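You operate a simulated robot arm through the tools that you are given. There is no shell and no other tool.

You run a simulated robot arm. Do the job below in one go: nothing can be reset, and whatever is moved stays where it is left.

Task
Lock the blue arm at mark two, hang the probe in it and read the meter.
Fine: free the orange handle to slide the arm; wait for STEADY. Where these are worked on the way, their far stop is far enough and under half their travel is too little: orange handle.

It is judged by the outcome, as a careful person would: the job done as asked, and still so three seconds after it is handed in. It fails if anything else is knocked over, pushed out of place, dropped, spilled or broken.

Robot
A 7-joint arm with a two-finger parallel gripper, fixed in place. Base frame: the origin is at the foot of the arm, x ahead of it, y to its left, z up; the work surface is at about z = 0. Units: m, degrees, N and s.
With the tool pointing down near the work surface it reaches from about 0.22 to 0.58 m from the base axis. Its first joint turns from -66.0 to 66.0 degrees. Payload 2.5 kg.
The TCP is the grasp point between the finger pads, 0.023 m short of the fingertips. In the tool frame z runs along the fingers and y along their closing line. Largest opening 0.094 m; finger width 0.038, thickness 0.01; the body of the gripper, 0.054 by 0.096 m, starts 0.039 m behind the TCP.
Orientation is that of the tool frame in the base frame, as [roll, pitch, yaw] about the fixed x, y, z axes, in that order (R = Rz(yaw) Ry(pitch) Rx(roll)). With the fingers straight down and closing along the base's y, the tool's x points along the base's -x, its y along +y and its z along -z.

Tools
- The arm moves only by the tool step_arm. Its argument "motion" is one flat list of numbers, 6 for each row, row after row: the shift along the tool's x, y, z in units of 30 mm (1.0 is 30 mm), then the turn, a rotation vector about the tool's x, y, z in units of 6 degrees (1.0 is 6 degrees). In form: [tx, ty, tz, wx, wy, wz, tx, ty, tz, wx, wy, wz, ...]. A call has 1 to 20 rows; each row shifts and turns the commanded pose from where the row before left it, along the tool's axes as they then stand. "grip" is the gripper command, from -1 (shut) to 1 (fully open), values between in proportion, set as the call begins (left out, the last holds). A call with a number of a shift or a turn outside -1 to 1 is refused whole. Each row takes 0.2 s and may step no farther than 0.05 m and 8.6 degrees from the row before; otherwise, or with a gripper value out of range, the whole call is refused. Where a pose cannot be reached the arm comes as near as it can. A force on the tool above 40 N (or 10 N above the force at the start of the call, whichever is more), or a blocked arm, ends the call early, and 0.2 s more pass. The fingers move at their own pace (about 0.108 m/s each) and stop on an object; they squeeze with about 35 N. The grip force told is the motor's: it shows also when the fingers shut on nothing. Time passes only in rows, and 0.2 s behind the last, so rows that do not move let the fingers close. The reply holds the time, the measured pose of the TCP, the force on the tool along the base axes, the opening and the grip force, in the units named above and with some noise, with the torque about the TCP (base axes, N m) and any sound that the robot's microphone picked up, and new pictures: "views" is both (left out), scene, wrist or none.
- Cameras (640 x 400 px; columns grow to the right, rows downward): "scene" is fixed at [0.1143, -0.4, 0.5738]; the picture's right is [0.82, -0.58, 0.00], its down [-0.27, -0.39, -0.88] and it looks along [0.51, 0.72, -0.47] (base axes); focal length 214 px, centre (320, 200). "wrist" rides on the gripper at [0.086, 0.016, -0.074] in the tool frame; the picture's right is [-0.18, 0.98, 0.00], its down [-0.58, -0.11, -0.81] and it looks along [-0.79, -0.15, 0.59] (tool axes); focal length 243 px, centre (320, 200). There is no depth. A picture from a camera that has moved, and an enlarged one, comes with that camera's place and axes in the base frame and with its lens. The place of the scene camera against the robot may be out by one fixed shift of up to 0.025 m in any direction.
- enlarge(camera, box): a new picture of the part [left, top, right, bottom] of that camera's present view, enlarged. No time passes.
- sign_off(): hands the job in; it is judged then, once.

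Nothing tells you positions but the pictures and the camera data. Unless the task says otherwise, let go and move clear before handing in.

The tools are called after "Emit:" by a JSON object that holds its "method" and its "body". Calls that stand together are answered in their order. step_arm: Moves the arm, as the interface text tells. Its arguments: {"type":"object","properties":{"motion":{"type":"array","items":{"type":"number"}},"grip":{"type":"number"},"views":{"type":"string","enum":["both","scene","wrist","none"]}},"required":["motion"]} The other tools are called the same way: enlarge (camera, box) takes an enlarged picture of a part of a camera's view; sign_off () hands the job in.

At the start:

```text
time_s: 0.0
tool_pos: [0.3165, 0.1208, 0.5125]
ee_rot: [-179.9, 0.1, 180.0]
force: [-0.3, 0.6, -0.1]
wrist_torque: [-0.03, 0.02, 0.0]
width: 0.0939
grip_force: 0.0
```

scene: 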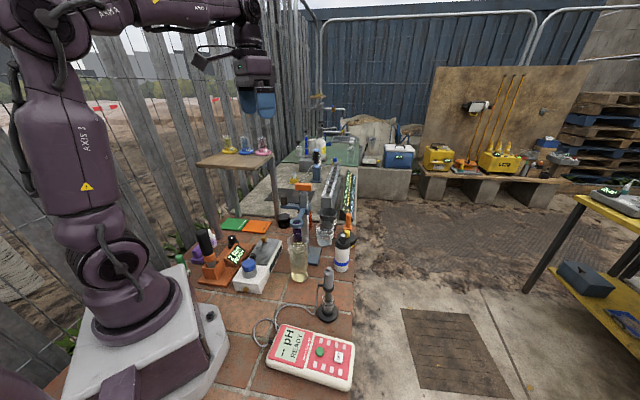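
wrist: 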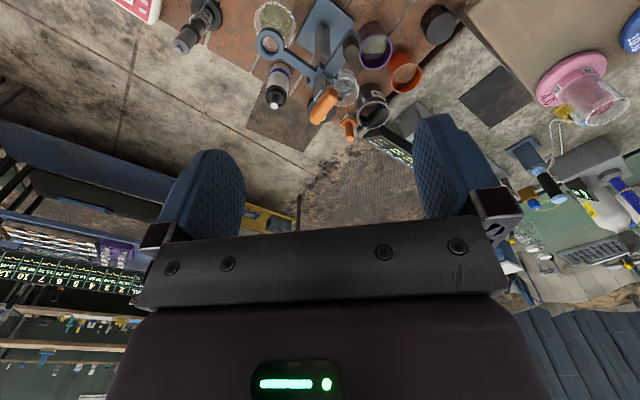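

I see a cluttered bench: a pH meter in front, a probe standing near it, and a blue stand with an orange handle in the middle. I will enlarge the pictures to work out what is what before moving.

Emit:
{"method": "enlarge", "body": {"camera": "scene", "box": [240, 170, 400, 270]}}

Emit:
{"method": "enlarge", "body": {"camera": "scene", "box": [160, 200, 400, 400]}}

Emit:
{"method": "enlarge", "body": {"camera": "wrist", "box": [100, 0, 480, 180]}}

Emit:
{"method": "enlarge", "body": {"camera": "wrist", "box": [230, 0, 430, 140]}}

```text
4.00 times, centred on (320, 220) of scene
camera zoom: at [0.1143, -0.4, 0.5738], right [0.82, -0.58, 0.0], down [-0.27, -0.39, -0.88], along [0.51, 0.72, -0.47], focal length 858 px, centre (320, 120)
```

zoom: 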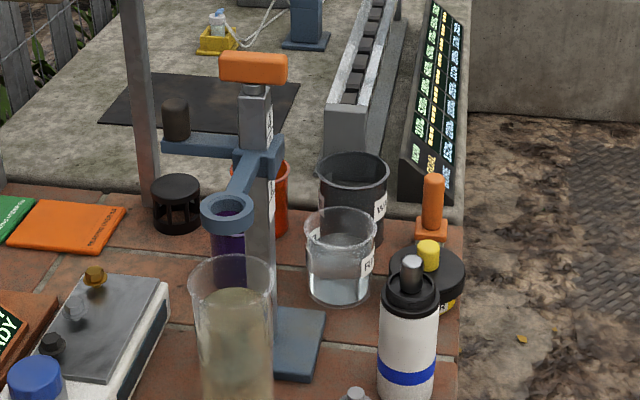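

```text
2.00 times, centred on (280, 300) of scene
camera zoom: at [0.1143, -0.4, 0.5738], right [0.82, -0.58, 0.0], down [-0.27, -0.39, -0.88], along [0.51, 0.72, -0.47], focal length 429 px, centre (400, 0)
```

zoom: 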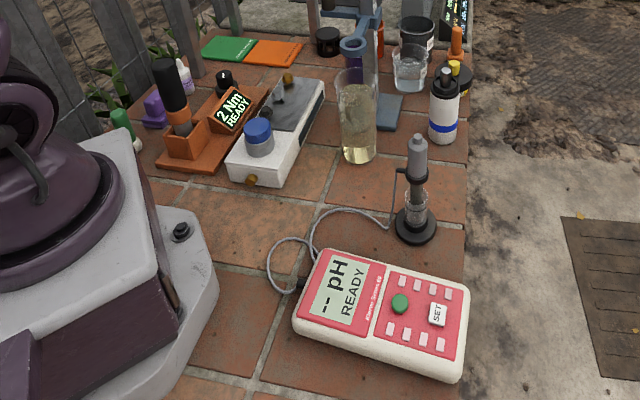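

```text
1.68 times, centred on (290, 90) of wrist
camera zoom: at [0.2296, 0.1387, 0.5871], right [0.18, 0.98, 0.0], down [0.58, -0.11, 0.81], along [0.79, -0.15, -0.59], focal length 409 px, centre (370, 385)
```

zoom: 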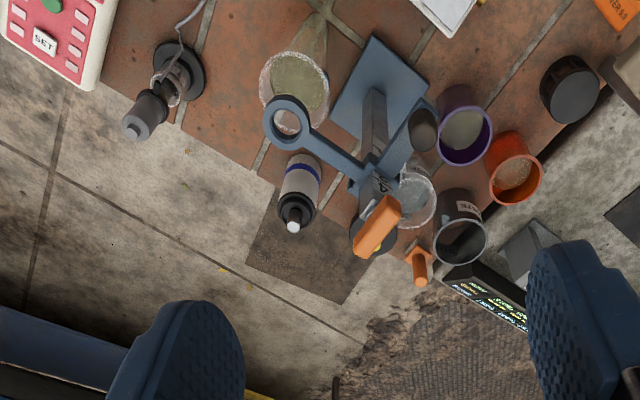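

```text
2.86 times, centred on (330, 70) of wrist
camera zoom: at [0.2296, 0.1387, 0.5871], right [0.18, 0.98, 0.0], down [0.58, -0.11, 0.81], along [0.79, -0.15, -0.59], focal length 693 px, centre (291, 571)
```

zoom: 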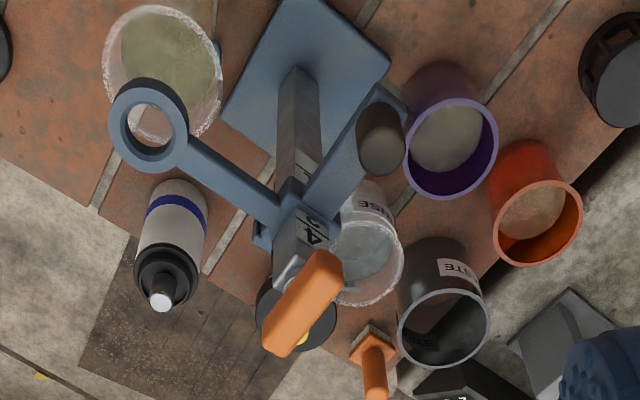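

The blue stand is near (0.41, 0.11), with an orange T-bar on top, a ring above the tall sample glass, and a dark knob on the arm's other branch. The probe stands near (0.355, -0.105), beside the meter. Next I'll look closer at the marks, the meter labels and the handle.

Emit:
{"method": "enlarge", "body": {"camera": "scene", "box": [275, 180, 335, 220]}}

Emit:
{"method": "enlarge", "body": {"camera": "scene", "box": [285, 210, 335, 270]}}

Emit:
{"method": "enlarge", "body": {"camera": "scene", "box": [255, 315, 365, 395]}}

Emit:
{"method": "enlarge", "body": {"camera": "scene", "box": [280, 255, 360, 330]}}

Emit:
{"method": "enlarge", "body": {"camera": "wrist", "box": [290, 30, 370, 130]}}

Emit:
{"method": "enlarge", "body": {"camera": "wrist", "box": [150, 0, 250, 70]}}

```text
10.00 times, centred on (305, 200) of scene
camera zoom: at [0.1143, -0.4, 0.5738], right [0.82, -0.58, 0.0], down [-0.27, -0.39, -0.88], along [0.51, 0.72, -0.47], focal length 2145 px, centre (470, 200)
```

zoom: 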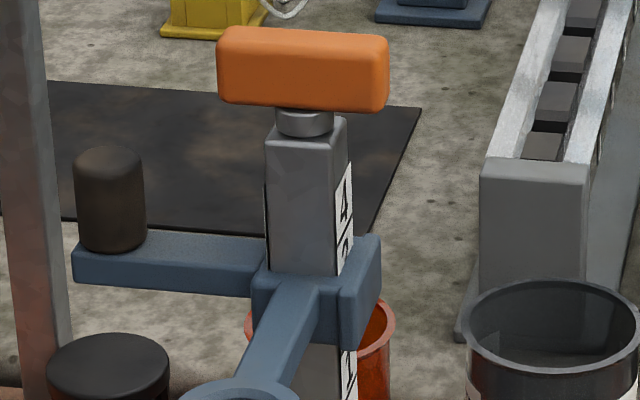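

```text
6.67 times, centred on (310, 240) of scene
camera zoom: at [0.1143, -0.4, 0.5738], right [0.82, -0.58, 0.0], down [-0.27, -0.39, -0.88], along [0.51, 0.72, -0.47], focal length 1430 px, centre (387, -67)
```

zoom: 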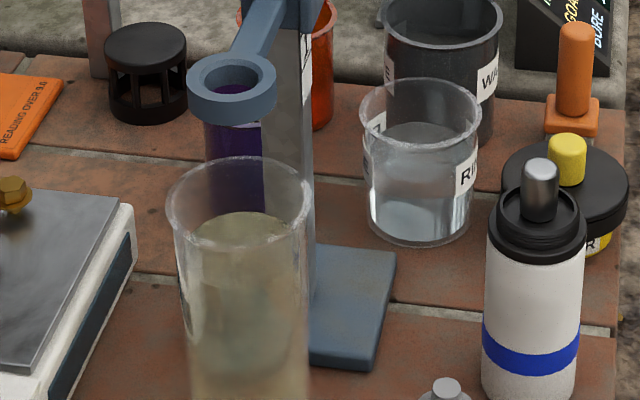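

```text
5.00 times, centred on (310, 355) of scene
camera zoom: at [0.1143, -0.4, 0.5738], right [0.82, -0.58, 0.0], down [-0.27, -0.39, -0.88], along [0.51, 0.72, -0.47], focal length 1072 px, centre (370, -575)
```

zoom: 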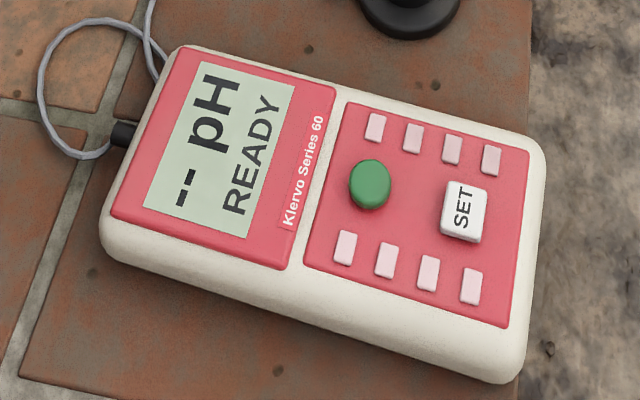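

```text
5.33 times, centred on (320, 292) of scene
camera zoom: at [0.1143, -0.4, 0.5738], right [0.82, -0.58, 0.0], down [-0.27, -0.39, -0.88], along [0.51, 0.72, -0.47], focal length 1144 px, centre (320, -293)
```

zoom: 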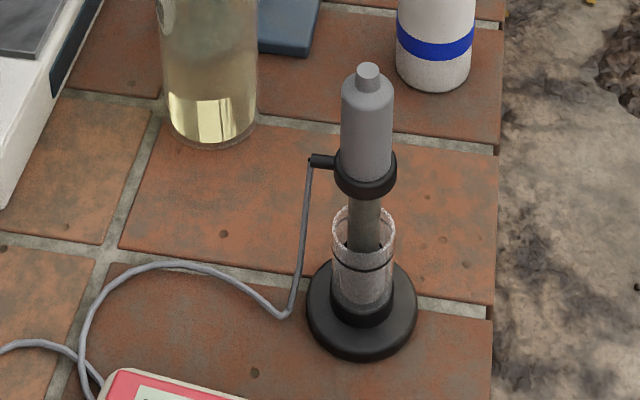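

```text
4.00 times, centred on (330, 80) of wrist
camera zoom: at [0.2296, 0.1387, 0.5871], right [0.18, 0.98, 0.0], down [0.58, -0.11, 0.81], along [0.79, -0.15, -0.59], focal length 970 px, centre (280, 680)
```

zoom: 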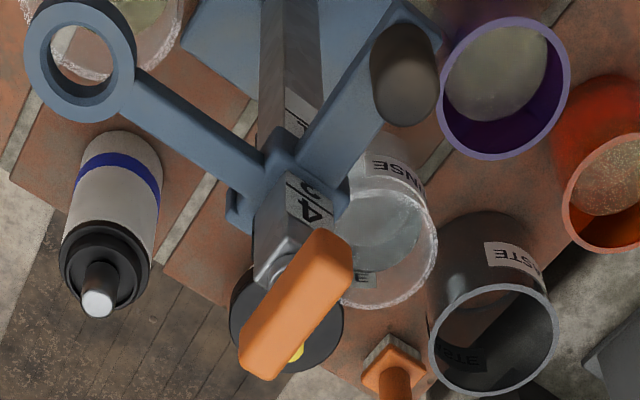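

```text
5.71 times, centred on (200, 35) of wrist
camera zoom: at [0.2296, 0.1387, 0.5871], right [0.18, 0.98, 0.0], down [0.58, -0.11, 0.81], along [0.79, -0.15, -0.59], focal length 1386 px, centre (1006, 1143)
```

zoom: 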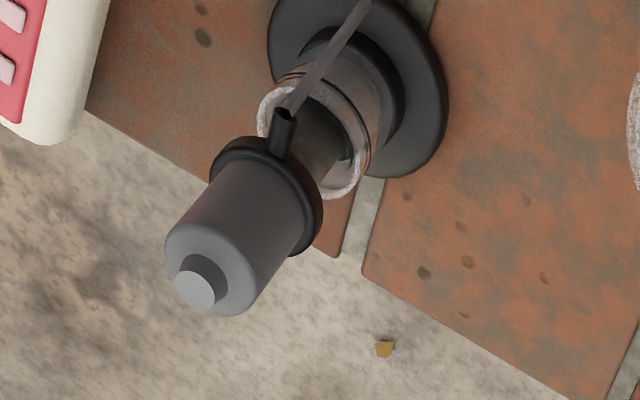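

I can see marks 1, 3 and 4 on the post, with the arm currently sitting near mark 2 or 3. I also want to read the glowing board and the cards, since they may be relevant.

Emit:
{"method": "enlarge", "body": {"camera": "scene", "box": [330, 165, 365, 225]}}

Emit:
{"method": "enlarge", "body": {"camera": "scene", "box": [210, 210, 300, 260]}}

Emit:
{"method": "enlarge", "body": {"camera": "wrist", "box": [300, 60, 350, 110]}}

Emit:
{"method": "enlarge", "body": {"camera": "scene", "box": [295, 180, 320, 230]}}

```text
6.67 times, centred on (348, 195) of scene
camera zoom: at [0.1143, -0.4, 0.5738], right [0.82, -0.58, 0.0], down [-0.27, -0.39, -0.88], along [0.51, 0.72, -0.47], focal length 1430 px, centre (137, 233)
```

zoom: 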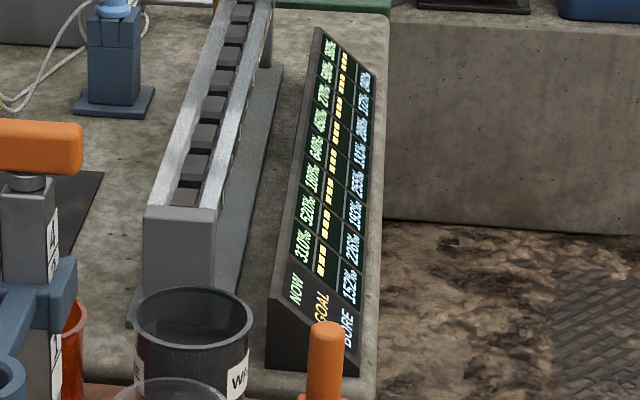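

```text
7.11 times, centred on (255, 235) of scene
camera zoom: at [0.1143, -0.4, 0.5738], right [0.82, -0.58, 0.0], down [-0.27, -0.39, -0.88], along [0.51, 0.72, -0.47], focal length 1525 px, centre (782, -49)
```

zoom: 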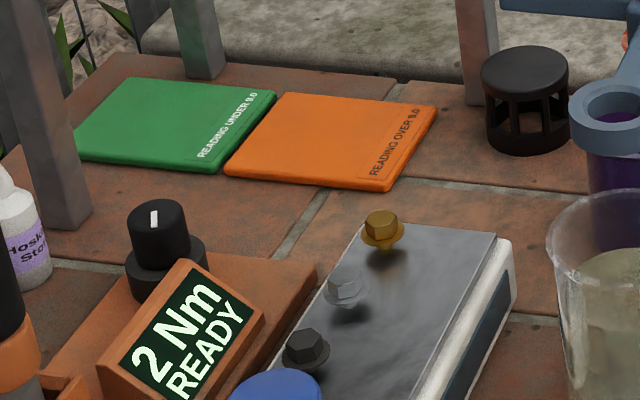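

```text
8.00 times, centred on (325, 85) of wrist
camera zoom: at [0.2296, 0.1387, 0.5871], right [0.18, 0.98, 0.0], down [0.58, -0.11, 0.81], along [0.79, -0.15, -0.59], focal length 1941 px, centre (280, 1120)
```

zoom: 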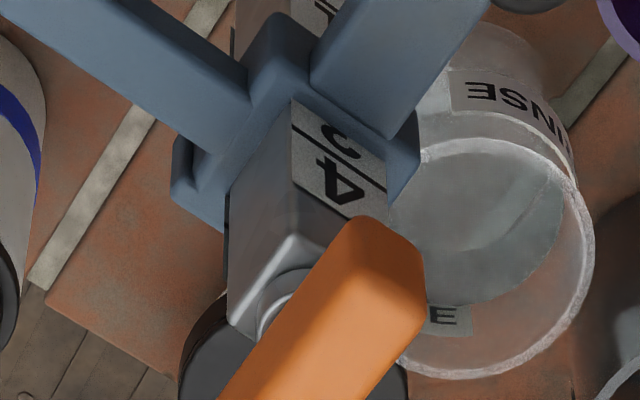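

```text
8.00 times, centred on (308, 205) of scene
camera zoom: at [0.1143, -0.4, 0.5738], right [0.82, -0.58, 0.0], down [-0.27, -0.39, -0.88], along [0.51, 0.72, -0.47], focal length 1716 px, centre (420, 160)
```

zoom: 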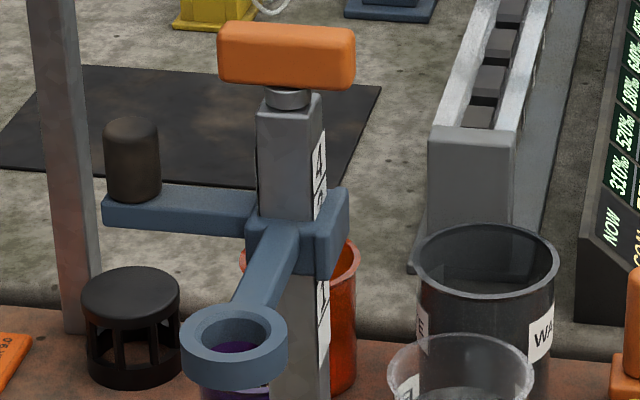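

The enlarged pictures are sharp, so I'll zoom tightly on the scale to see how the marks are drawn and how the collar lines up with them.

Emit:
{"method": "enlarge", "body": {"camera": "scene", "box": [300, 192, 316, 202]}}

Emit:
{"method": "enlarge", "body": {"camera": "scene", "box": [298, 200, 318, 225]}}

Emit:
{"method": "enlarge", "body": {"camera": "wrist", "box": [310, 70, 334, 85]}}

Emit:
{"method": "enlarge", "body": {"camera": "wrist", "box": [310, 48, 334, 70]}}

```text
16.00 times, centred on (308, 197) of scene
camera zoom: at [0.1143, -0.4, 0.5738], right [0.82, -0.58, 0.0], down [-0.27, -0.39, -0.88], along [0.51, 0.72, -0.47], focal length 3432 px, centre (512, 248)
```

zoom: 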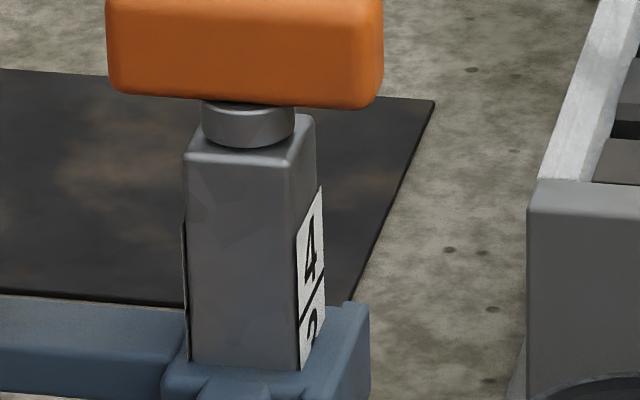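

```text
16.00 times, centred on (308, 212) of scene
camera zoom: at [0.1143, -0.4, 0.5738], right [0.82, -0.58, 0.0], down [-0.27, -0.39, -0.88], along [0.51, 0.72, -0.47], focal length 3432 px, centre (512, 0)
```

zoom: 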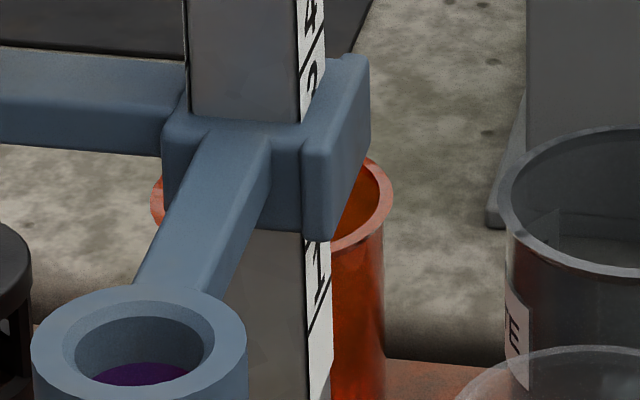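

```text
16.00 times, centred on (322, 78) of wrist
camera zoom: at [0.2296, 0.1387, 0.5871], right [0.18, 0.98, 0.0], down [0.58, -0.11, 0.81], along [0.79, -0.15, -0.59], focal length 3882 px, centre (288, 2160)
```

zoom: 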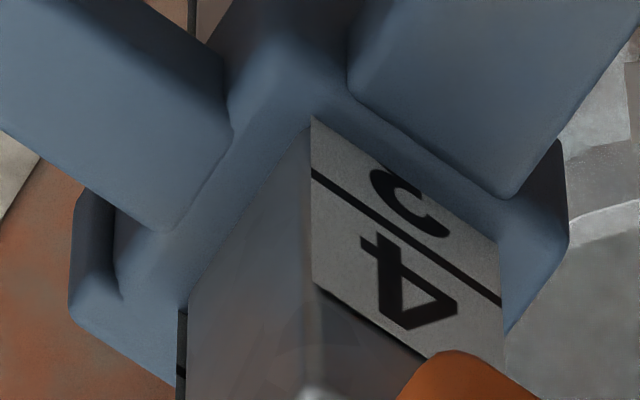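

```text
16.00 times, centred on (322, 59) of wrist
camera zoom: at [0.2296, 0.1387, 0.5871], right [0.18, 0.98, 0.0], down [0.58, -0.11, 0.81], along [0.79, -0.15, -0.59], focal length 3882 px, centre (288, 2456)
```

zoom: 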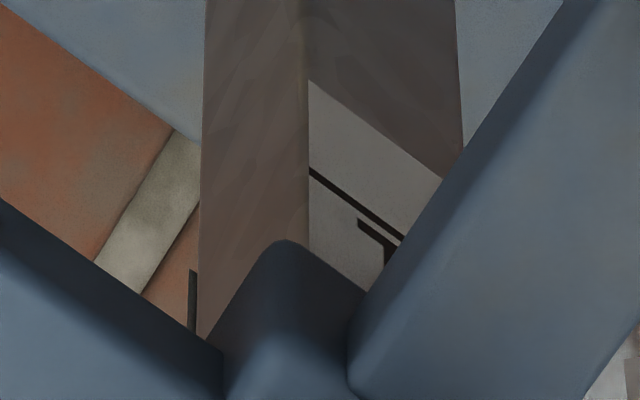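

Emit:
{"method": "enlarge", "body": {"camera": "scene", "box": [304, 205, 314, 222]}}

Emit:
{"method": "enlarge", "body": {"camera": "scene", "box": [304, 196, 314, 206]}}

Emit:
{"method": "enlarge", "body": {"camera": "scene", "box": [302, 216, 316, 238]}}

```text
16.00 times, centred on (309, 214) of scene
camera zoom: at [0.1143, -0.4, 0.5738], right [0.82, -0.58, 0.0], down [-0.27, -0.39, -0.88], along [0.51, 0.72, -0.47], focal length 3432 px, centre (496, -16)
```

zoom: 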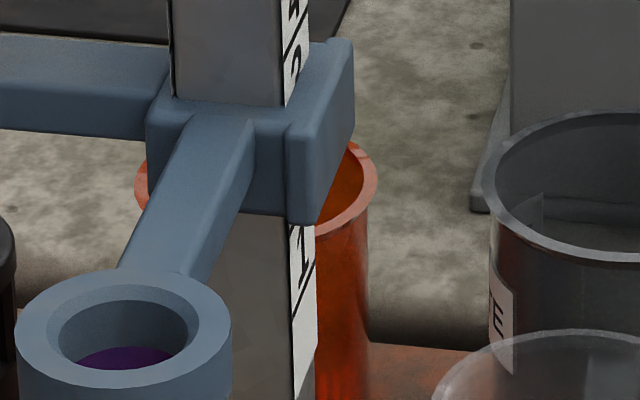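

```text
16.00 times, centred on (309, 201) of scene
camera zoom: at [0.1143, -0.4, 0.5738], right [0.82, -0.58, 0.0], down [-0.27, -0.39, -0.88], along [0.51, 0.72, -0.47], focal length 3432 px, centre (496, 184)
```

zoom: 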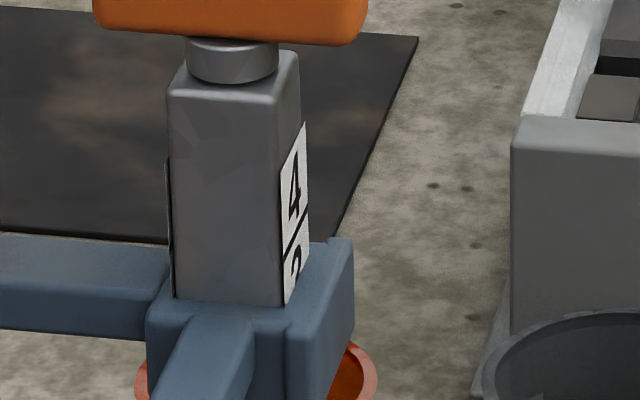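

```text
16.00 times, centred on (309, 227) of scene
camera zoom: at [0.1143, -0.4, 0.5738], right [0.82, -0.58, 0.0], down [-0.27, -0.39, -0.88], along [0.51, 0.72, -0.47], focal length 3432 px, centre (496, -232)
```

zoom: 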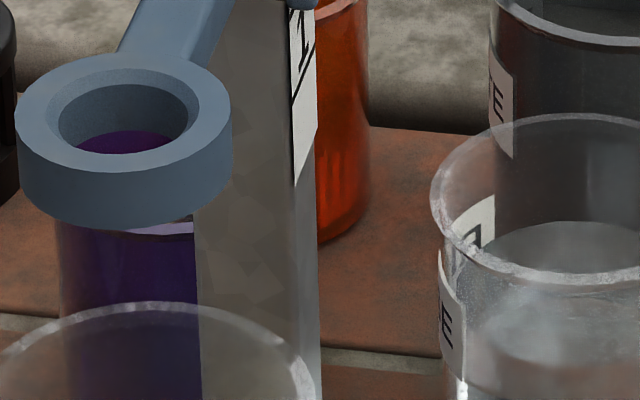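

Each number sits above its line. The collar's top edge currently cuts the "3", so the arm is between marks 3 and 4. The orange bar lies along (-1, 1) on top of the post, so I'll turn the tool 45° and move above the bar for a closer look.

Emit:
{"method": "step_arm", "body": {"motion": [0, 0, 0, 0, 0, 0.9375, 0, 0, 0, 0, 0, 0.9375, 0, 0, 0, 0, 0, 0.9375, 0, 0, 0, 0, 0, 0.9375, 0, 0, 0, 0, 0, 0.9375, 0, 0, 0, 0, 0, 0.9375, 0, 0, 0, 0, 0, 0.9375, 0, 0, 0, 0, 0, 0.9375, -0.5, 0.38, 0.75, 0, 0, 0, -0.5, 0.38, 0.75, 0, 0, 0, -0.5, 0.38, 0.75, 0, 0, 0, -0.5, 0.38, 0.75, 0, 0, 0, -0.5, 0.38, 0.75, 0, 0, 0], "grip": 1, "views": "both"}}

```text
time_s: 2.8
tool_pos: [0.4103, 0.1077, 0.3995]
ee_rot: [179.9, -0.1, 134.9]
force: [-0.2, 0.2, 0.0]
wrist_torque: [0.04, -0.03, 0.02]
width: 0.0942
grip_force: 0.1
camera wrist: at [0.359, 0.1817, 0.4745], right [0.82, 0.57, 0.0], down [0.33, -0.49, 0.81], along [0.46, -0.67, -0.59], focal length 243 px, centre (320, 200)
```

scene: 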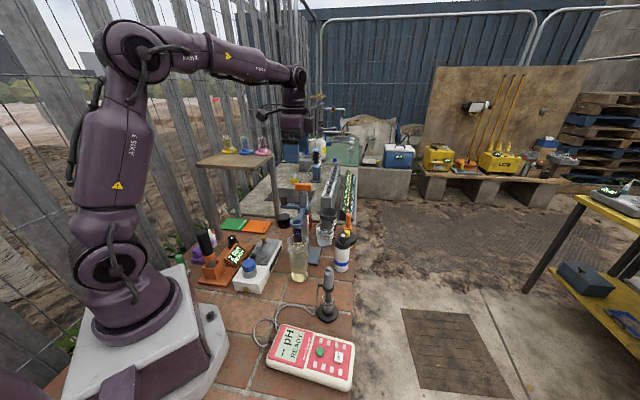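
wrist: 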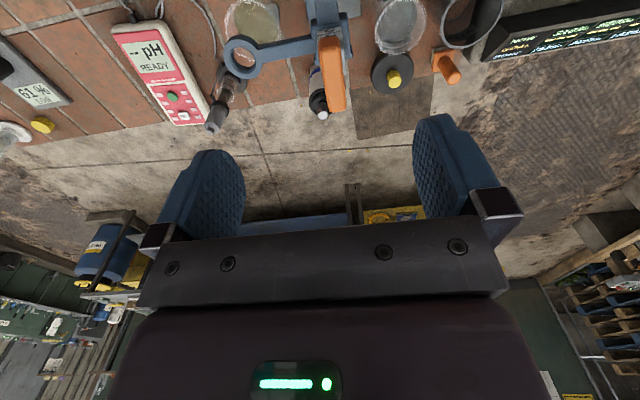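

The bar now lines up with the tool, as planned. I'll enlarge the handle and sleeve from here.

Emit:
{"method": "enlarge", "body": {"camera": "wrist", "box": [220, 0, 380, 120]}}

Emit:
{"method": "enlarge", "body": {"camera": "wrist", "box": [300, 0, 360, 60]}}

Emit:
{"method": "enlarge", "body": {"camera": "scene", "box": [270, 130, 350, 200]}}

```text
3.33 times, centred on (300, 60) of wrist
camera zoom: at [0.359, 0.1817, 0.4745], right [0.82, 0.57, 0.0], down [0.33, -0.49, 0.81], along [0.46, -0.67, -0.59], focal length 809 px, centre (387, 667)
```

zoom: 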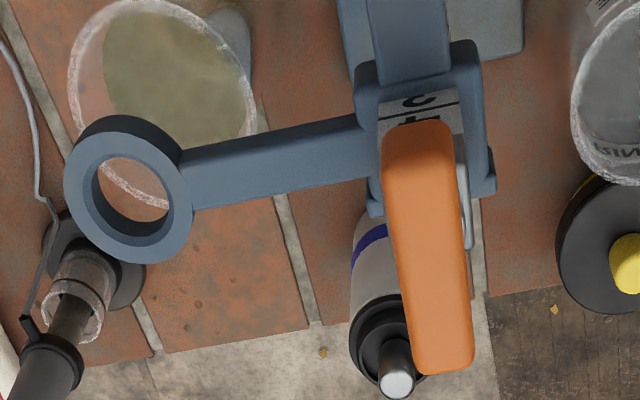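

```text
6.67 times, centred on (330, 30) of wrist
camera zoom: at [0.359, 0.1817, 0.4745], right [0.82, 0.57, 0.0], down [0.33, -0.49, 0.81], along [0.46, -0.67, -0.59], focal length 1618 px, centre (253, 1333)
```

zoom: 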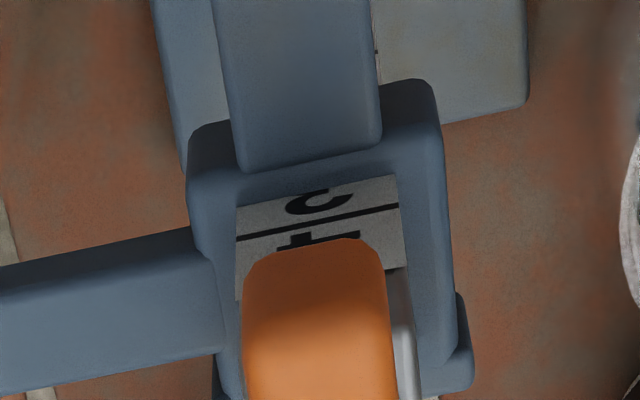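

```text
5.71 times, centred on (310, 165) of scene
camera zoom: at [0.1143, -0.4, 0.5738], right [0.82, -0.58, 0.0], down [-0.27, -0.39, -0.88], along [0.51, 0.72, -0.47], focal length 1226 px, centre (377, 400)
```

zoom: 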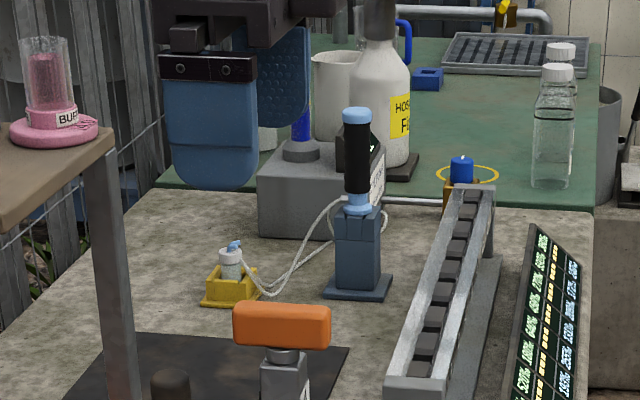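

Emit:
{"method": "enlarge", "body": {"camera": "wrist", "box": [290, 30, 370, 120]}}

Emit:
{"method": "enlarge", "body": {"camera": "scene", "box": [290, 175, 320, 200]}}

```text
4.44 times, centred on (330, 75) of wrist
camera zoom: at [0.359, 0.1817, 0.4745], right [0.82, 0.57, 0.0], down [0.33, -0.49, 0.81], along [0.46, -0.67, -0.59], focal length 1078 px, centre (276, 756)
```

zoom: 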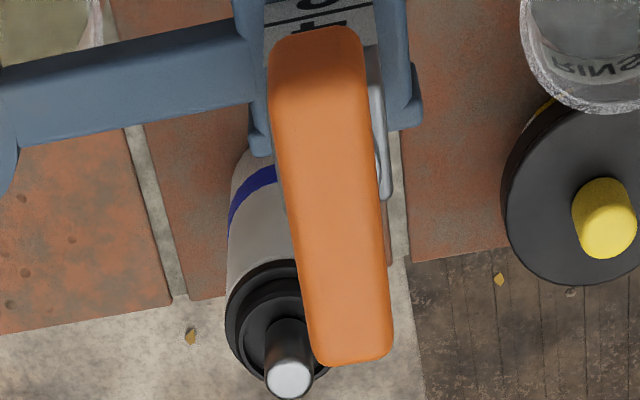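

```text
16.00 times, centred on (305, 188) of scene
camera zoom: at [0.1143, -0.4, 0.5738], right [0.82, -0.58, 0.0], down [-0.27, -0.39, -0.88], along [0.51, 0.72, -0.47], focal length 3432 px, centre (560, 400)
```

zoom: 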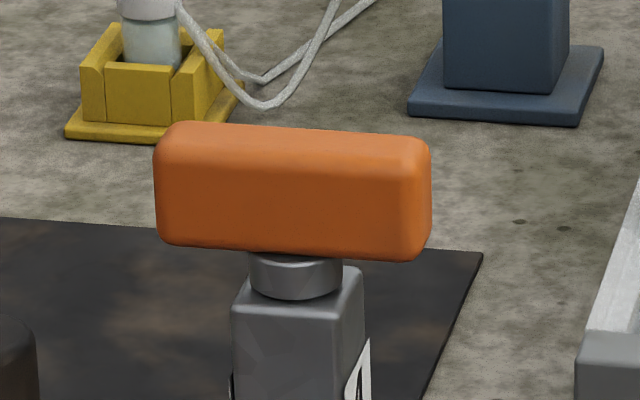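

The bar is about 50 × 16 × 20 mm, centred near (0.418, 0.110), with its top at about z = 0.30. I'll move down to just above it to refine the position.

Emit:
{"method": "step_arm", "body": {"motion": [-0.07, 0.12, 0.9, 0, 0, 0, -0.07, 0.12, 0.9, 0, 0, 0, 0, 0, 0, 0, 0, 0], "grip": 1, "views": "both"}}

Emit:
{"method": "enlarge", "body": {"camera": "wrist", "box": [230, 0, 410, 130]}}

Emit:
{"method": "enlarge", "body": {"camera": "scene", "box": [280, 150, 330, 200]}}

```text
time_s: 3.6
tool_pos: [0.4197, 0.1109, 0.3448]
ee_rot: [180.0, 0.0, 135.0]
force: [-0.3, 0.6, -0.4]
wrist_torque: [-0.03, -0.03, 0.03]
width: 0.0938
grip_force: 0.1
camera wrist: at [0.3683, 0.1848, 0.4209], right [0.82, 0.57, 0.0], down [0.33, -0.49, 0.81], along [0.46, -0.67, -0.59], focal length 243 px, centre (320, 200)
```

scene: 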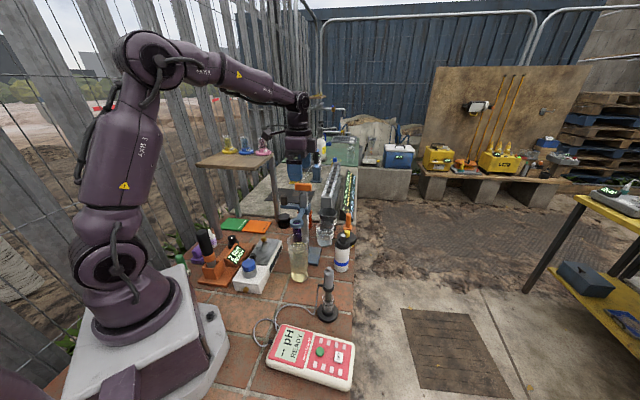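
wrist: 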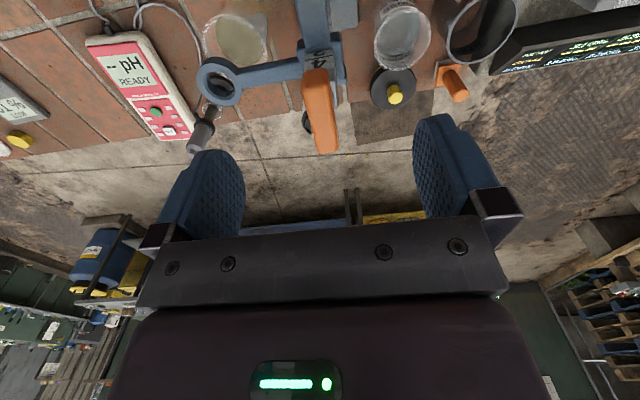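

```text
3.08 times, centred on (320, 65) of wrist
camera zoom: at [0.3683, 0.1848, 0.4209], right [0.82, 0.57, 0.0], down [0.33, -0.49, 0.81], along [0.46, -0.67, -0.59], focal length 746 px, centre (320, 615)
```

zoom: 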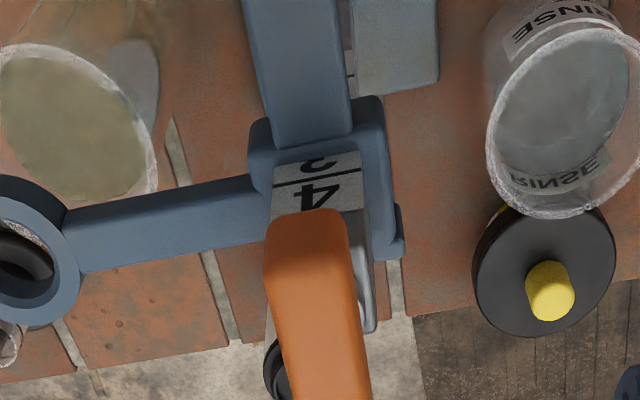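

```text
8.00 times, centred on (305, 175) of scene
camera zoom: at [0.1143, -0.4, 0.5738], right [0.82, -0.58, 0.0], down [-0.27, -0.39, -0.88], along [0.51, 0.72, -0.47], focal length 1716 px, centre (440, 400)
```

zoom: 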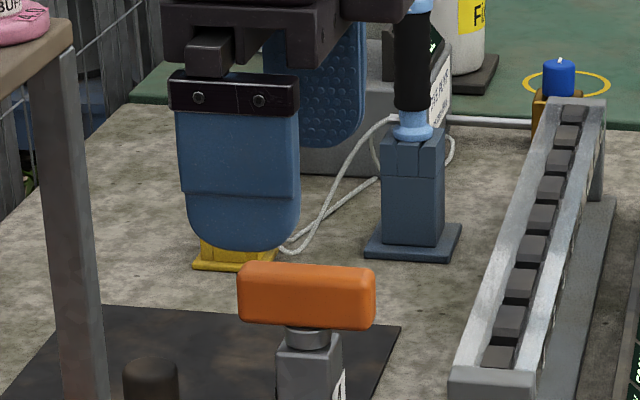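

The bar is centred under the TCP at about (0.420, 0.111), with its top at z ≈ 0.30. I'll lower to z = 0.300, so the fingertips stay above the post top, and close on it.

Emit:
{"method": "step_arm", "body": {"motion": [0, 0, 0.75, 0, 0, 0, 0, 0, 0.74, 0, 0, 0], "grip": 1, "views": "scene"}}

Emit:
{"method": "enlarge", "body": {"camera": "scene", "box": [280, 160, 330, 210]}}

```text
time_s: 4.2
tool_pos: [0.4179, 0.1109, 0.2997]
ee_rot: [-180.0, -0.1, 135.1]
force: [-0.1, 0.2, 0.2]
wrist_torque: [-0.01, -0.03, 0.01]
width: 0.0937
grip_force: 0.0
```

scene: 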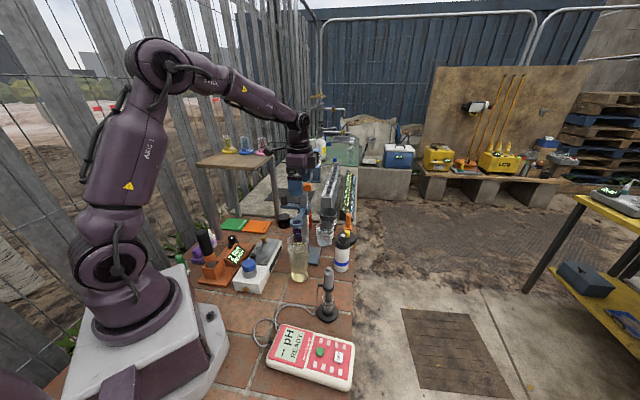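

```text
8.00 times, centred on (305, 185) of scene
camera zoom: at [0.1143, -0.4, 0.5738], right [0.82, -0.58, 0.0], down [-0.27, -0.39, -0.88], along [0.51, 0.72, -0.47], focal length 1716 px, centre (440, 320)
```

zoom: 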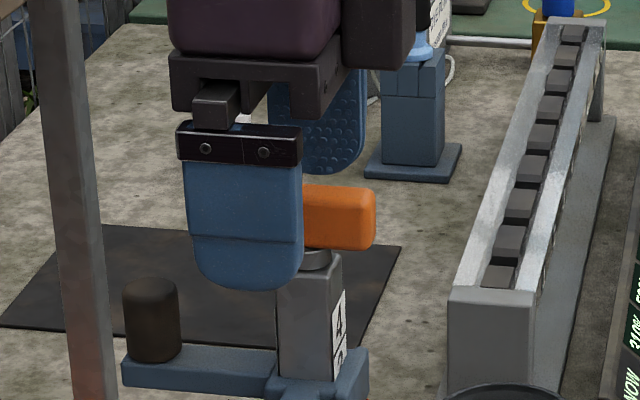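

The scene picture hints that the bar might sit a few millimetres further along its length than I measured. I'll check with the wrist camera before closing.

Emit:
{"method": "step_arm", "body": {"motion": [0, 0, 0, 0, 0, 0], "grip": 1, "views": "wrist"}}

Emit:
{"method": "enlarge", "body": {"camera": "wrist", "box": [230, 60, 430, 240]}}

```text
time_s: 4.6
tool_pos: [0.4192, 0.1101, 0.3004]
ee_rot: [179.9, 0.0, 135.0]
force: [0.4, -0.5, 0.7]
wrist_torque: [0.0, -0.02, -0.02]
width: 0.094
grip_force: 0.1
camera wrist: at [0.3675, 0.1847, 0.3757], right [0.82, 0.57, 0.0], down [0.33, -0.49, 0.81], along [0.46, -0.67, -0.59], focal length 243 px, centre (320, 200)
```

wrist: 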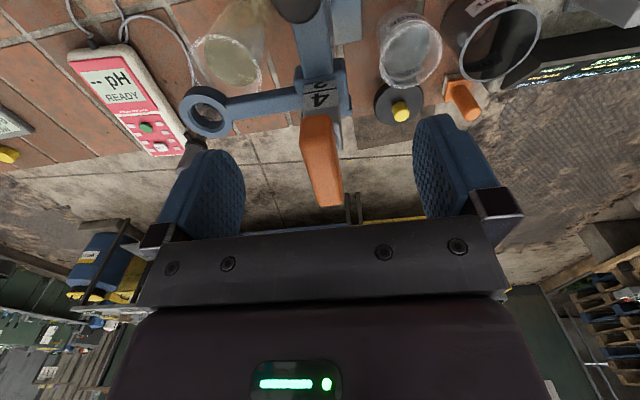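

```text
2.22 times, centred on (330, 150) of wrist
camera zoom: at [0.3675, 0.1847, 0.3757], right [0.82, 0.57, 0.0], down [0.33, -0.49, 0.81], along [0.46, -0.67, -0.59], focal length 539 px, centre (298, 311)
```

zoom: 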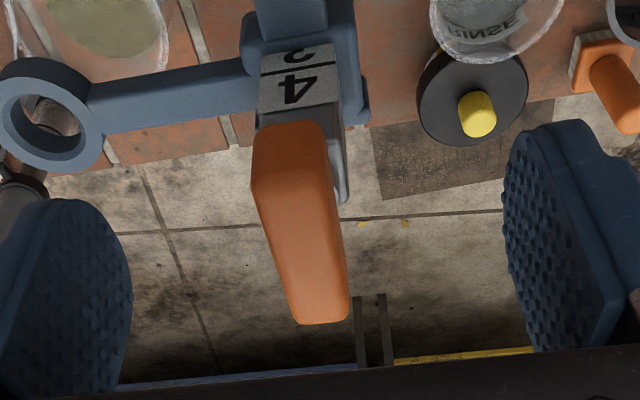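

The wrist picture confirms the bar is centred within about 2–3 mm and aligned with the tool. I'll shift 2 mm in tool y and close on it.

Emit:
{"method": "step_arm", "body": {"motion": [0, 0.07, 0, 0, 0, 0, 0, 0, 0, 0, 0, 0, 0, 0, 0, 0, 0, 0, 0, 0, 0, 0, 0, 0], "grip": -1, "views": "both"}}

```text
time_s: 5.6
tool_pos: [0.4194, 0.111, 0.3009]
ee_rot: [-179.7, -0.1, 134.9]
force: [-21.6, -14.2, 5.9]
wrist_torque: [0.3, 0.11, -0.1]
width: 0.0159
grip_force: 44.8
camera wrist: at [0.3687, 0.1855, 0.3757], right [0.83, 0.56, -0.01], down [0.34, -0.49, 0.81], along [0.45, -0.67, -0.59], focal length 243 px, centre (320, 200)
```

scene: 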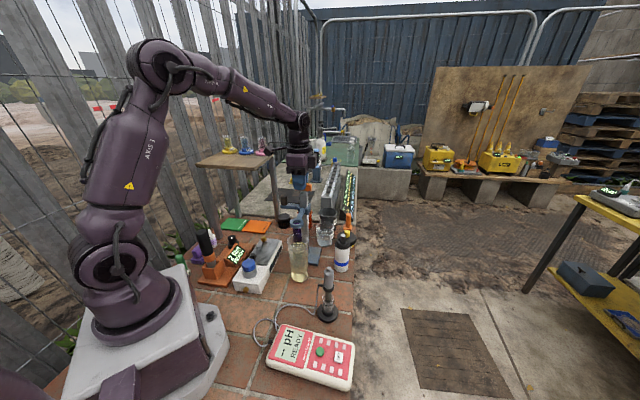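
wrist: 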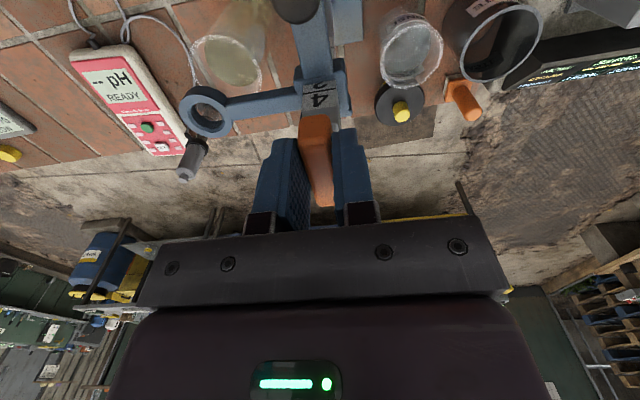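

The bar is gripped at 15.9 mm wide, with a side force of about 26 N, so my 2 mm shift was in the wrong direction. I'll take it back.

Emit:
{"method": "step_arm", "body": {"motion": [0, -0.06, 0, 0, 0, 0, 0, 0, 0, 0, 0, 0], "grip": -1, "views": "none"}}

```text
time_s: 6.2
tool_pos: [0.4188, 0.1115, 0.3006]
ee_rot: [-180.0, -0.1, 135.0]
force: [-8.4, -9.3, 3.1]
wrist_torque: [0.87, 1.22, -0.08]
width: 0.0159
grip_force: 45.4
```

Emit:
{"method": "step_arm", "body": {"motion": [0, -0.04, 0, 0, 0, 0, 0, 0, 0, 0, 0, -0.7, 0, 0, 0, 0, 0, 0], "grip": -1, "views": "none"}}

```text
time_s: 7.0
tool_pos: [0.4176, 0.1113, 0.3006]
ee_rot: [179.9, -0.1, 139.3]
force: [6.8, 0.5, -7.1]
wrist_torque: [0.78, 0.97, -0.01]
width: 0.0157
grip_force: 45.0
```

The tool turned 4° counter-clockwise with almost no torque. I'll turn a little further and check in the picture whether the bar follows.

Emit:
{"method": "step_arm", "body": {"motion": [0, 0, 0, 0, 0, -0.8, 0, 0, 0, 0, 0, -0.8, 0, 0, 0, 0, 0, -0.8, 0, 0, 0, 0, 0, 0], "grip": -1, "views": "both"}}

Emit:
{"method": "enlarge", "body": {"camera": "wrist", "box": [230, 40, 410, 240]}}

Emit:
{"method": "enlarge", "body": {"camera": "scene", "box": [280, 160, 330, 210]}}

```text
time_s: 8.0
tool_pos: [0.4178, 0.1092, 0.3]
ee_rot: [-179.9, 0.0, 153.7]
force: [-1.1, -4.9, -8.7]
wrist_torque: [-0.34, -0.69, -0.01]
width: 0.0163
grip_force: 45.4
camera wrist: at [0.3461, 0.1636, 0.3756], right [0.6, 0.8, 0.0], down [0.47, -0.35, 0.81], along [0.64, -0.49, -0.59], focal length 243 px, centre (320, 200)
```

scene: 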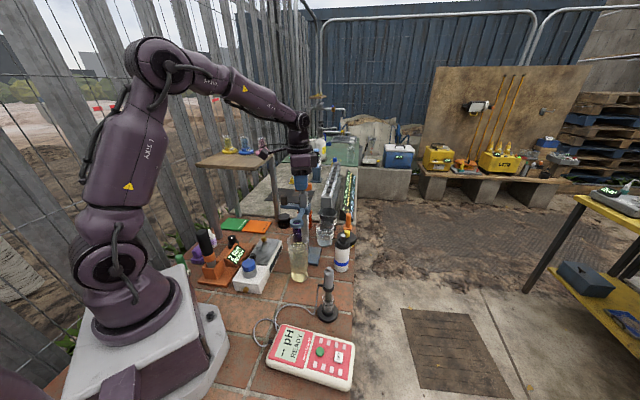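
wrist: 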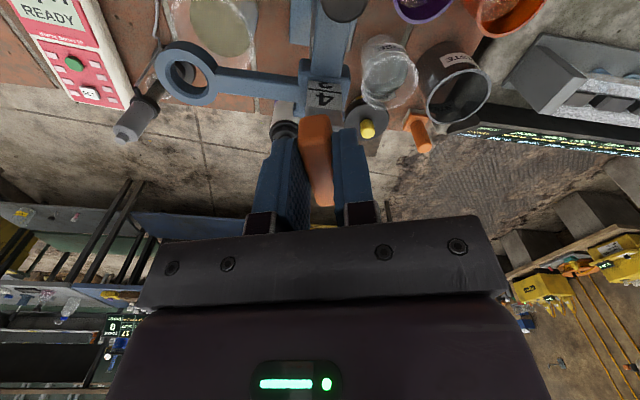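

```text
2.00 times, centred on (320, 140) of wrist
camera zoom: at [0.3461, 0.1636, 0.3756], right [0.6, 0.8, 0.0], down [0.47, -0.35, 0.81], along [0.64, -0.49, -0.59], focal length 485 px, centre (320, 320)
```

zoom: 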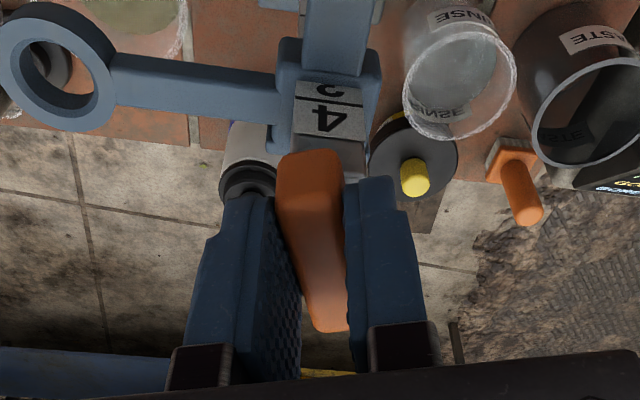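

```text
8.00 times, centred on (305, 185) of scene
camera zoom: at [0.1143, -0.4, 0.5738], right [0.82, -0.58, 0.0], down [-0.27, -0.39, -0.88], along [0.51, 0.72, -0.47], focal length 1716 px, centre (440, 320)
```

zoom: 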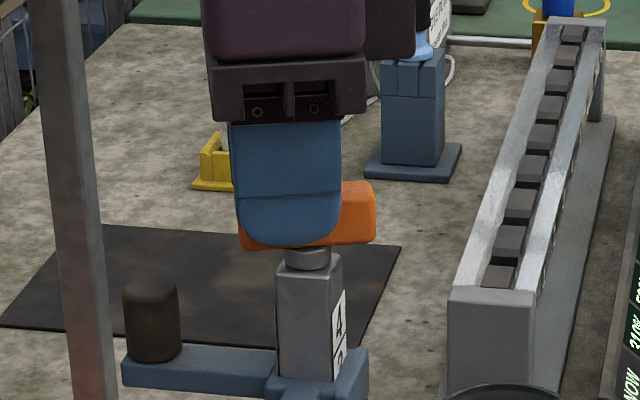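

The bar follows the gripper, so counter-clockwise frees it. Comparing both cameras, the pivot is about 9 mm further along the bar than my grip, near (0.425, 0.105), and the bar top is nearer z = 0.29. I'll open slightly, re-centre on the pivot and grip again.

Emit:
{"method": "step_arm", "body": {"motion": [0, 0, 0, 0, 0, 0, -0.15, 0, 0, 0, 0, 0, -0.15, -0.02, 0, 0, 0, 0, 0, 0, 0, 0, 0, 0], "grip": -0.4, "views": "both"}}

Emit:
{"method": "enlarge", "body": {"camera": "wrist", "box": [230, 40, 410, 240]}}

Emit:
{"method": "enlarge", "body": {"camera": "scene", "box": [280, 160, 330, 210]}}

```text
time_s: 9.0
tool_pos: [0.4254, 0.106, 0.3001]
ee_rot: [180.0, 0.1, 153.7]
force: [0.1, 0.1, -0.3]
wrist_torque: [-0.02, 0.0, 0.0]
width: 0.0283
grip_force: 0.1
camera wrist: at [0.354, 0.1597, 0.3755], right [0.6, 0.8, 0.0], down [0.47, -0.36, 0.81], along [0.64, -0.48, -0.59], focal length 243 px, centre (320, 200)
```

scene: 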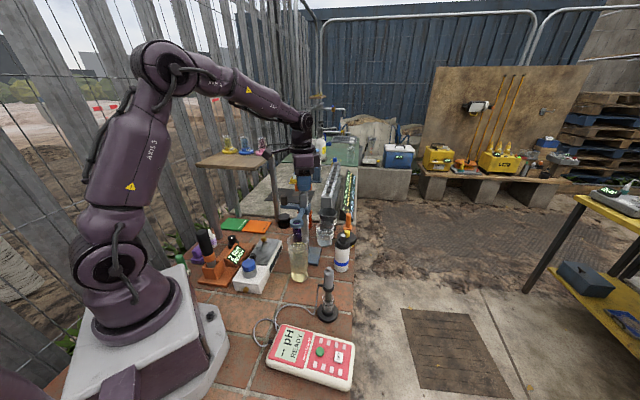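
wrist: 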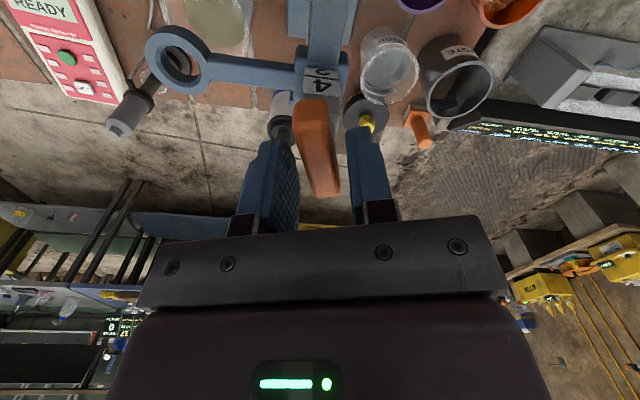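

```text
2.00 times, centred on (320, 140) of wrist
camera zoom: at [0.354, 0.1597, 0.3755], right [0.6, 0.8, 0.0], down [0.47, -0.36, 0.81], along [0.64, -0.48, -0.59], focal length 485 px, centre (320, 320)
```

zoom: 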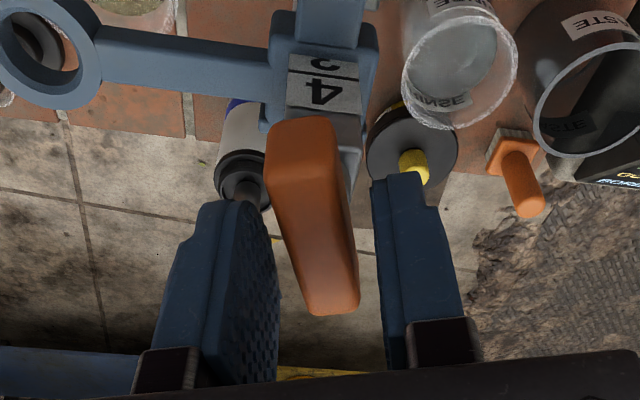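

```text
8.00 times, centred on (305, 185) of scene
camera zoom: at [0.1143, -0.4, 0.5738], right [0.82, -0.58, 0.0], down [-0.27, -0.39, -0.88], along [0.51, 0.72, -0.47], focal length 1716 px, centre (440, 320)
```

zoom: 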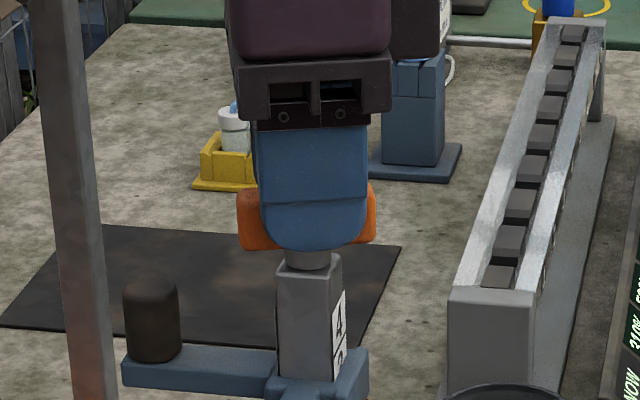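

Now the fingers are centred on the pivot. I'll close and continue counter-clockwise in small amounts, watching the torque.

Emit:
{"method": "step_arm", "body": {"motion": [0, 0, 0, 0, 0, 0, 0, 0, 0, 0, 0, 0, 0, 0, 0, 0, 0, -0.8, 0, 0, 0, 0, 0, -0.8, 0, 0, 0, 0, 0, -0.8, 0, 0, 0, 0, 0, 0], "grip": -1, "views": "none"}}

```text
time_s: 10.4
tool_pos: [0.4255, 0.1058, 0.2998]
ee_rot: [179.9, -0.2, 168.2]
force: [-6.9, 1.5, -9.9]
wrist_torque: [-0.22, -1.23, -0.03]
width: 0.0161
grip_force: 45.7
```

Emit:
{"method": "step_arm", "body": {"motion": [0, 0, 0, 0, 0, -0.8, 0, 0, 0, 0, 0, -0.8, 0, 0, 0, 0, 0, -0.8, 0, 0, 0, 0, 0, -0.8, 0, 0, 0, 0, 0, 0], "grip": -1, "views": "none"}}

```text
time_s: 11.6
tool_pos: [0.4263, 0.1063, 0.3002]
ee_rot: [179.7, 0.1, -172.6]
force: [0.3, 11.4, -19.2]
wrist_torque: [0.19, -0.64, -0.05]
width: 0.0159
grip_force: 44.9
```

Emit:
{"method": "step_arm", "body": {"motion": [0, 0, 0.03, 0, 0, 0], "grip": -1, "views": "both"}}

Emit:
{"method": "enlarge", "body": {"camera": "scene", "box": [280, 160, 330, 210]}}

Emit:
{"method": "enlarge", "body": {"camera": "wrist", "box": [230, 40, 410, 240]}}

```text
time_s: 12.0
tool_pos: [0.4249, 0.1071, 0.3]
ee_rot: [179.9, -0.1, -172.6]
force: [5.5, 14.7, -12.2]
wrist_torque: [-0.02, 1.31, 0.02]
width: 0.0158
grip_force: 45.4
camera wrist: at [0.3365, 0.1124, 0.3756], right [0.06, 1.0, 0.0], down [0.59, -0.04, 0.81], along [0.8, -0.05, -0.59], focal length 243 px, centre (320, 200)
```

scene: 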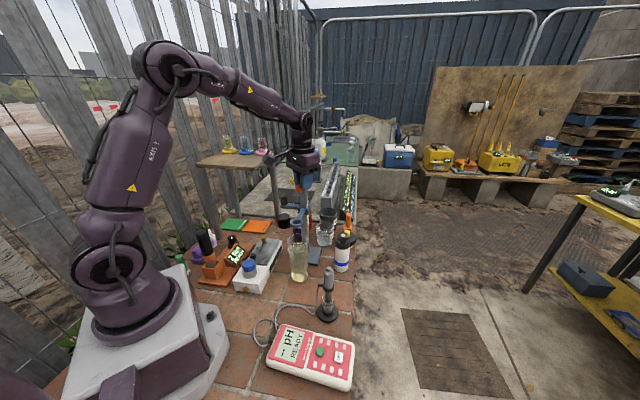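
wrist: 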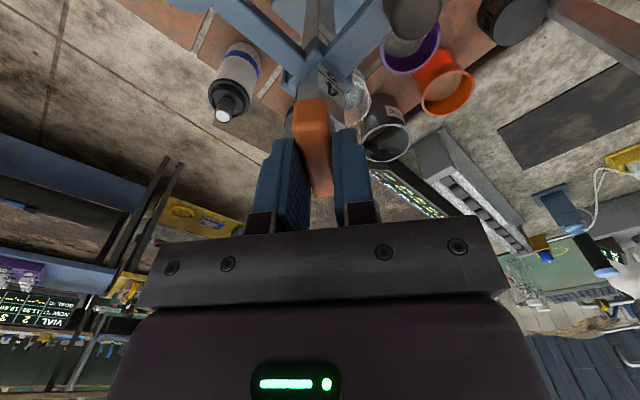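

```text
8.00 times, centred on (305, 185) of scene
camera zoom: at [0.1144, -0.4, 0.5738], right [0.82, -0.58, 0.0], down [-0.27, -0.39, -0.88], along [0.51, 0.72, -0.47], focal length 1716 px, centre (440, 320)
```

zoom: 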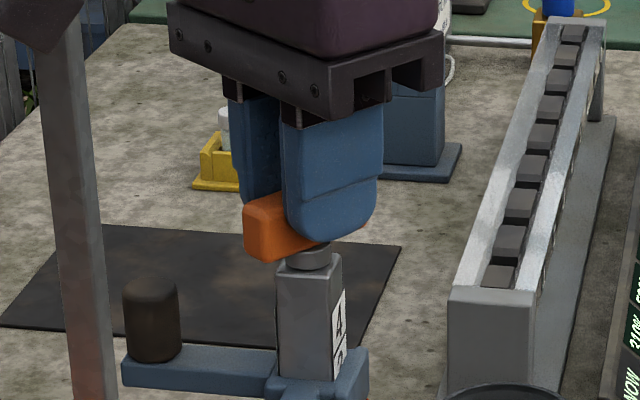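

```text
2.00 times, centred on (320, 140) of wrist
camera zoom: at [0.3365, 0.1124, 0.3756], right [0.06, 1.0, 0.0], down [0.59, -0.04, 0.81], along [0.8, -0.05, -0.59], focal length 485 px, centre (320, 320)
```

zoom: 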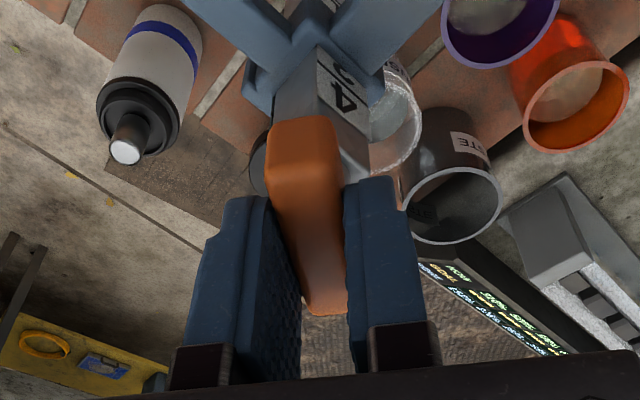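

The bar is still turning freely, now about 52°. I'll continue with a 1 mm correction to relieve the side force.

Emit:
{"method": "step_arm", "body": {"motion": [0, 0.04, 0, 0, 0, -0.8, 0, 0, 0, 0, 0, -0.8, 0, 0, 0, 0, 0, -0.8, 0, 0, 0, 0, 0, 0], "grip": -1, "views": "none"}}

```text
time_s: 13.0
tool_pos: [0.4254, 0.1065, 0.3001]
ee_rot: [-179.9, 0.1, -158.4]
force: [-0.3, 10.2, 3.7]
wrist_torque: [-0.37, 1.38, -0.01]
width: 0.0155
grip_force: 45.5
```

Emit:
{"method": "step_arm", "body": {"motion": [0, 0.02, 0, 0, 0, -0.8, 0, 0, 0, 0, 0, -0.8, 0, 0, 0, 0, 0, -0.8, 0, 0, 0, 0, 0, 0], "grip": -1, "views": "none"}}

```text
time_s: 14.0
tool_pos: [0.4259, 0.1088, 0.3005]
ee_rot: [-179.9, 0.0, -143.8]
force: [-18.5, -0.4, 18.4]
wrist_torque: [0.67, -0.54, 0.04]
width: 0.0158
grip_force: 44.9
```

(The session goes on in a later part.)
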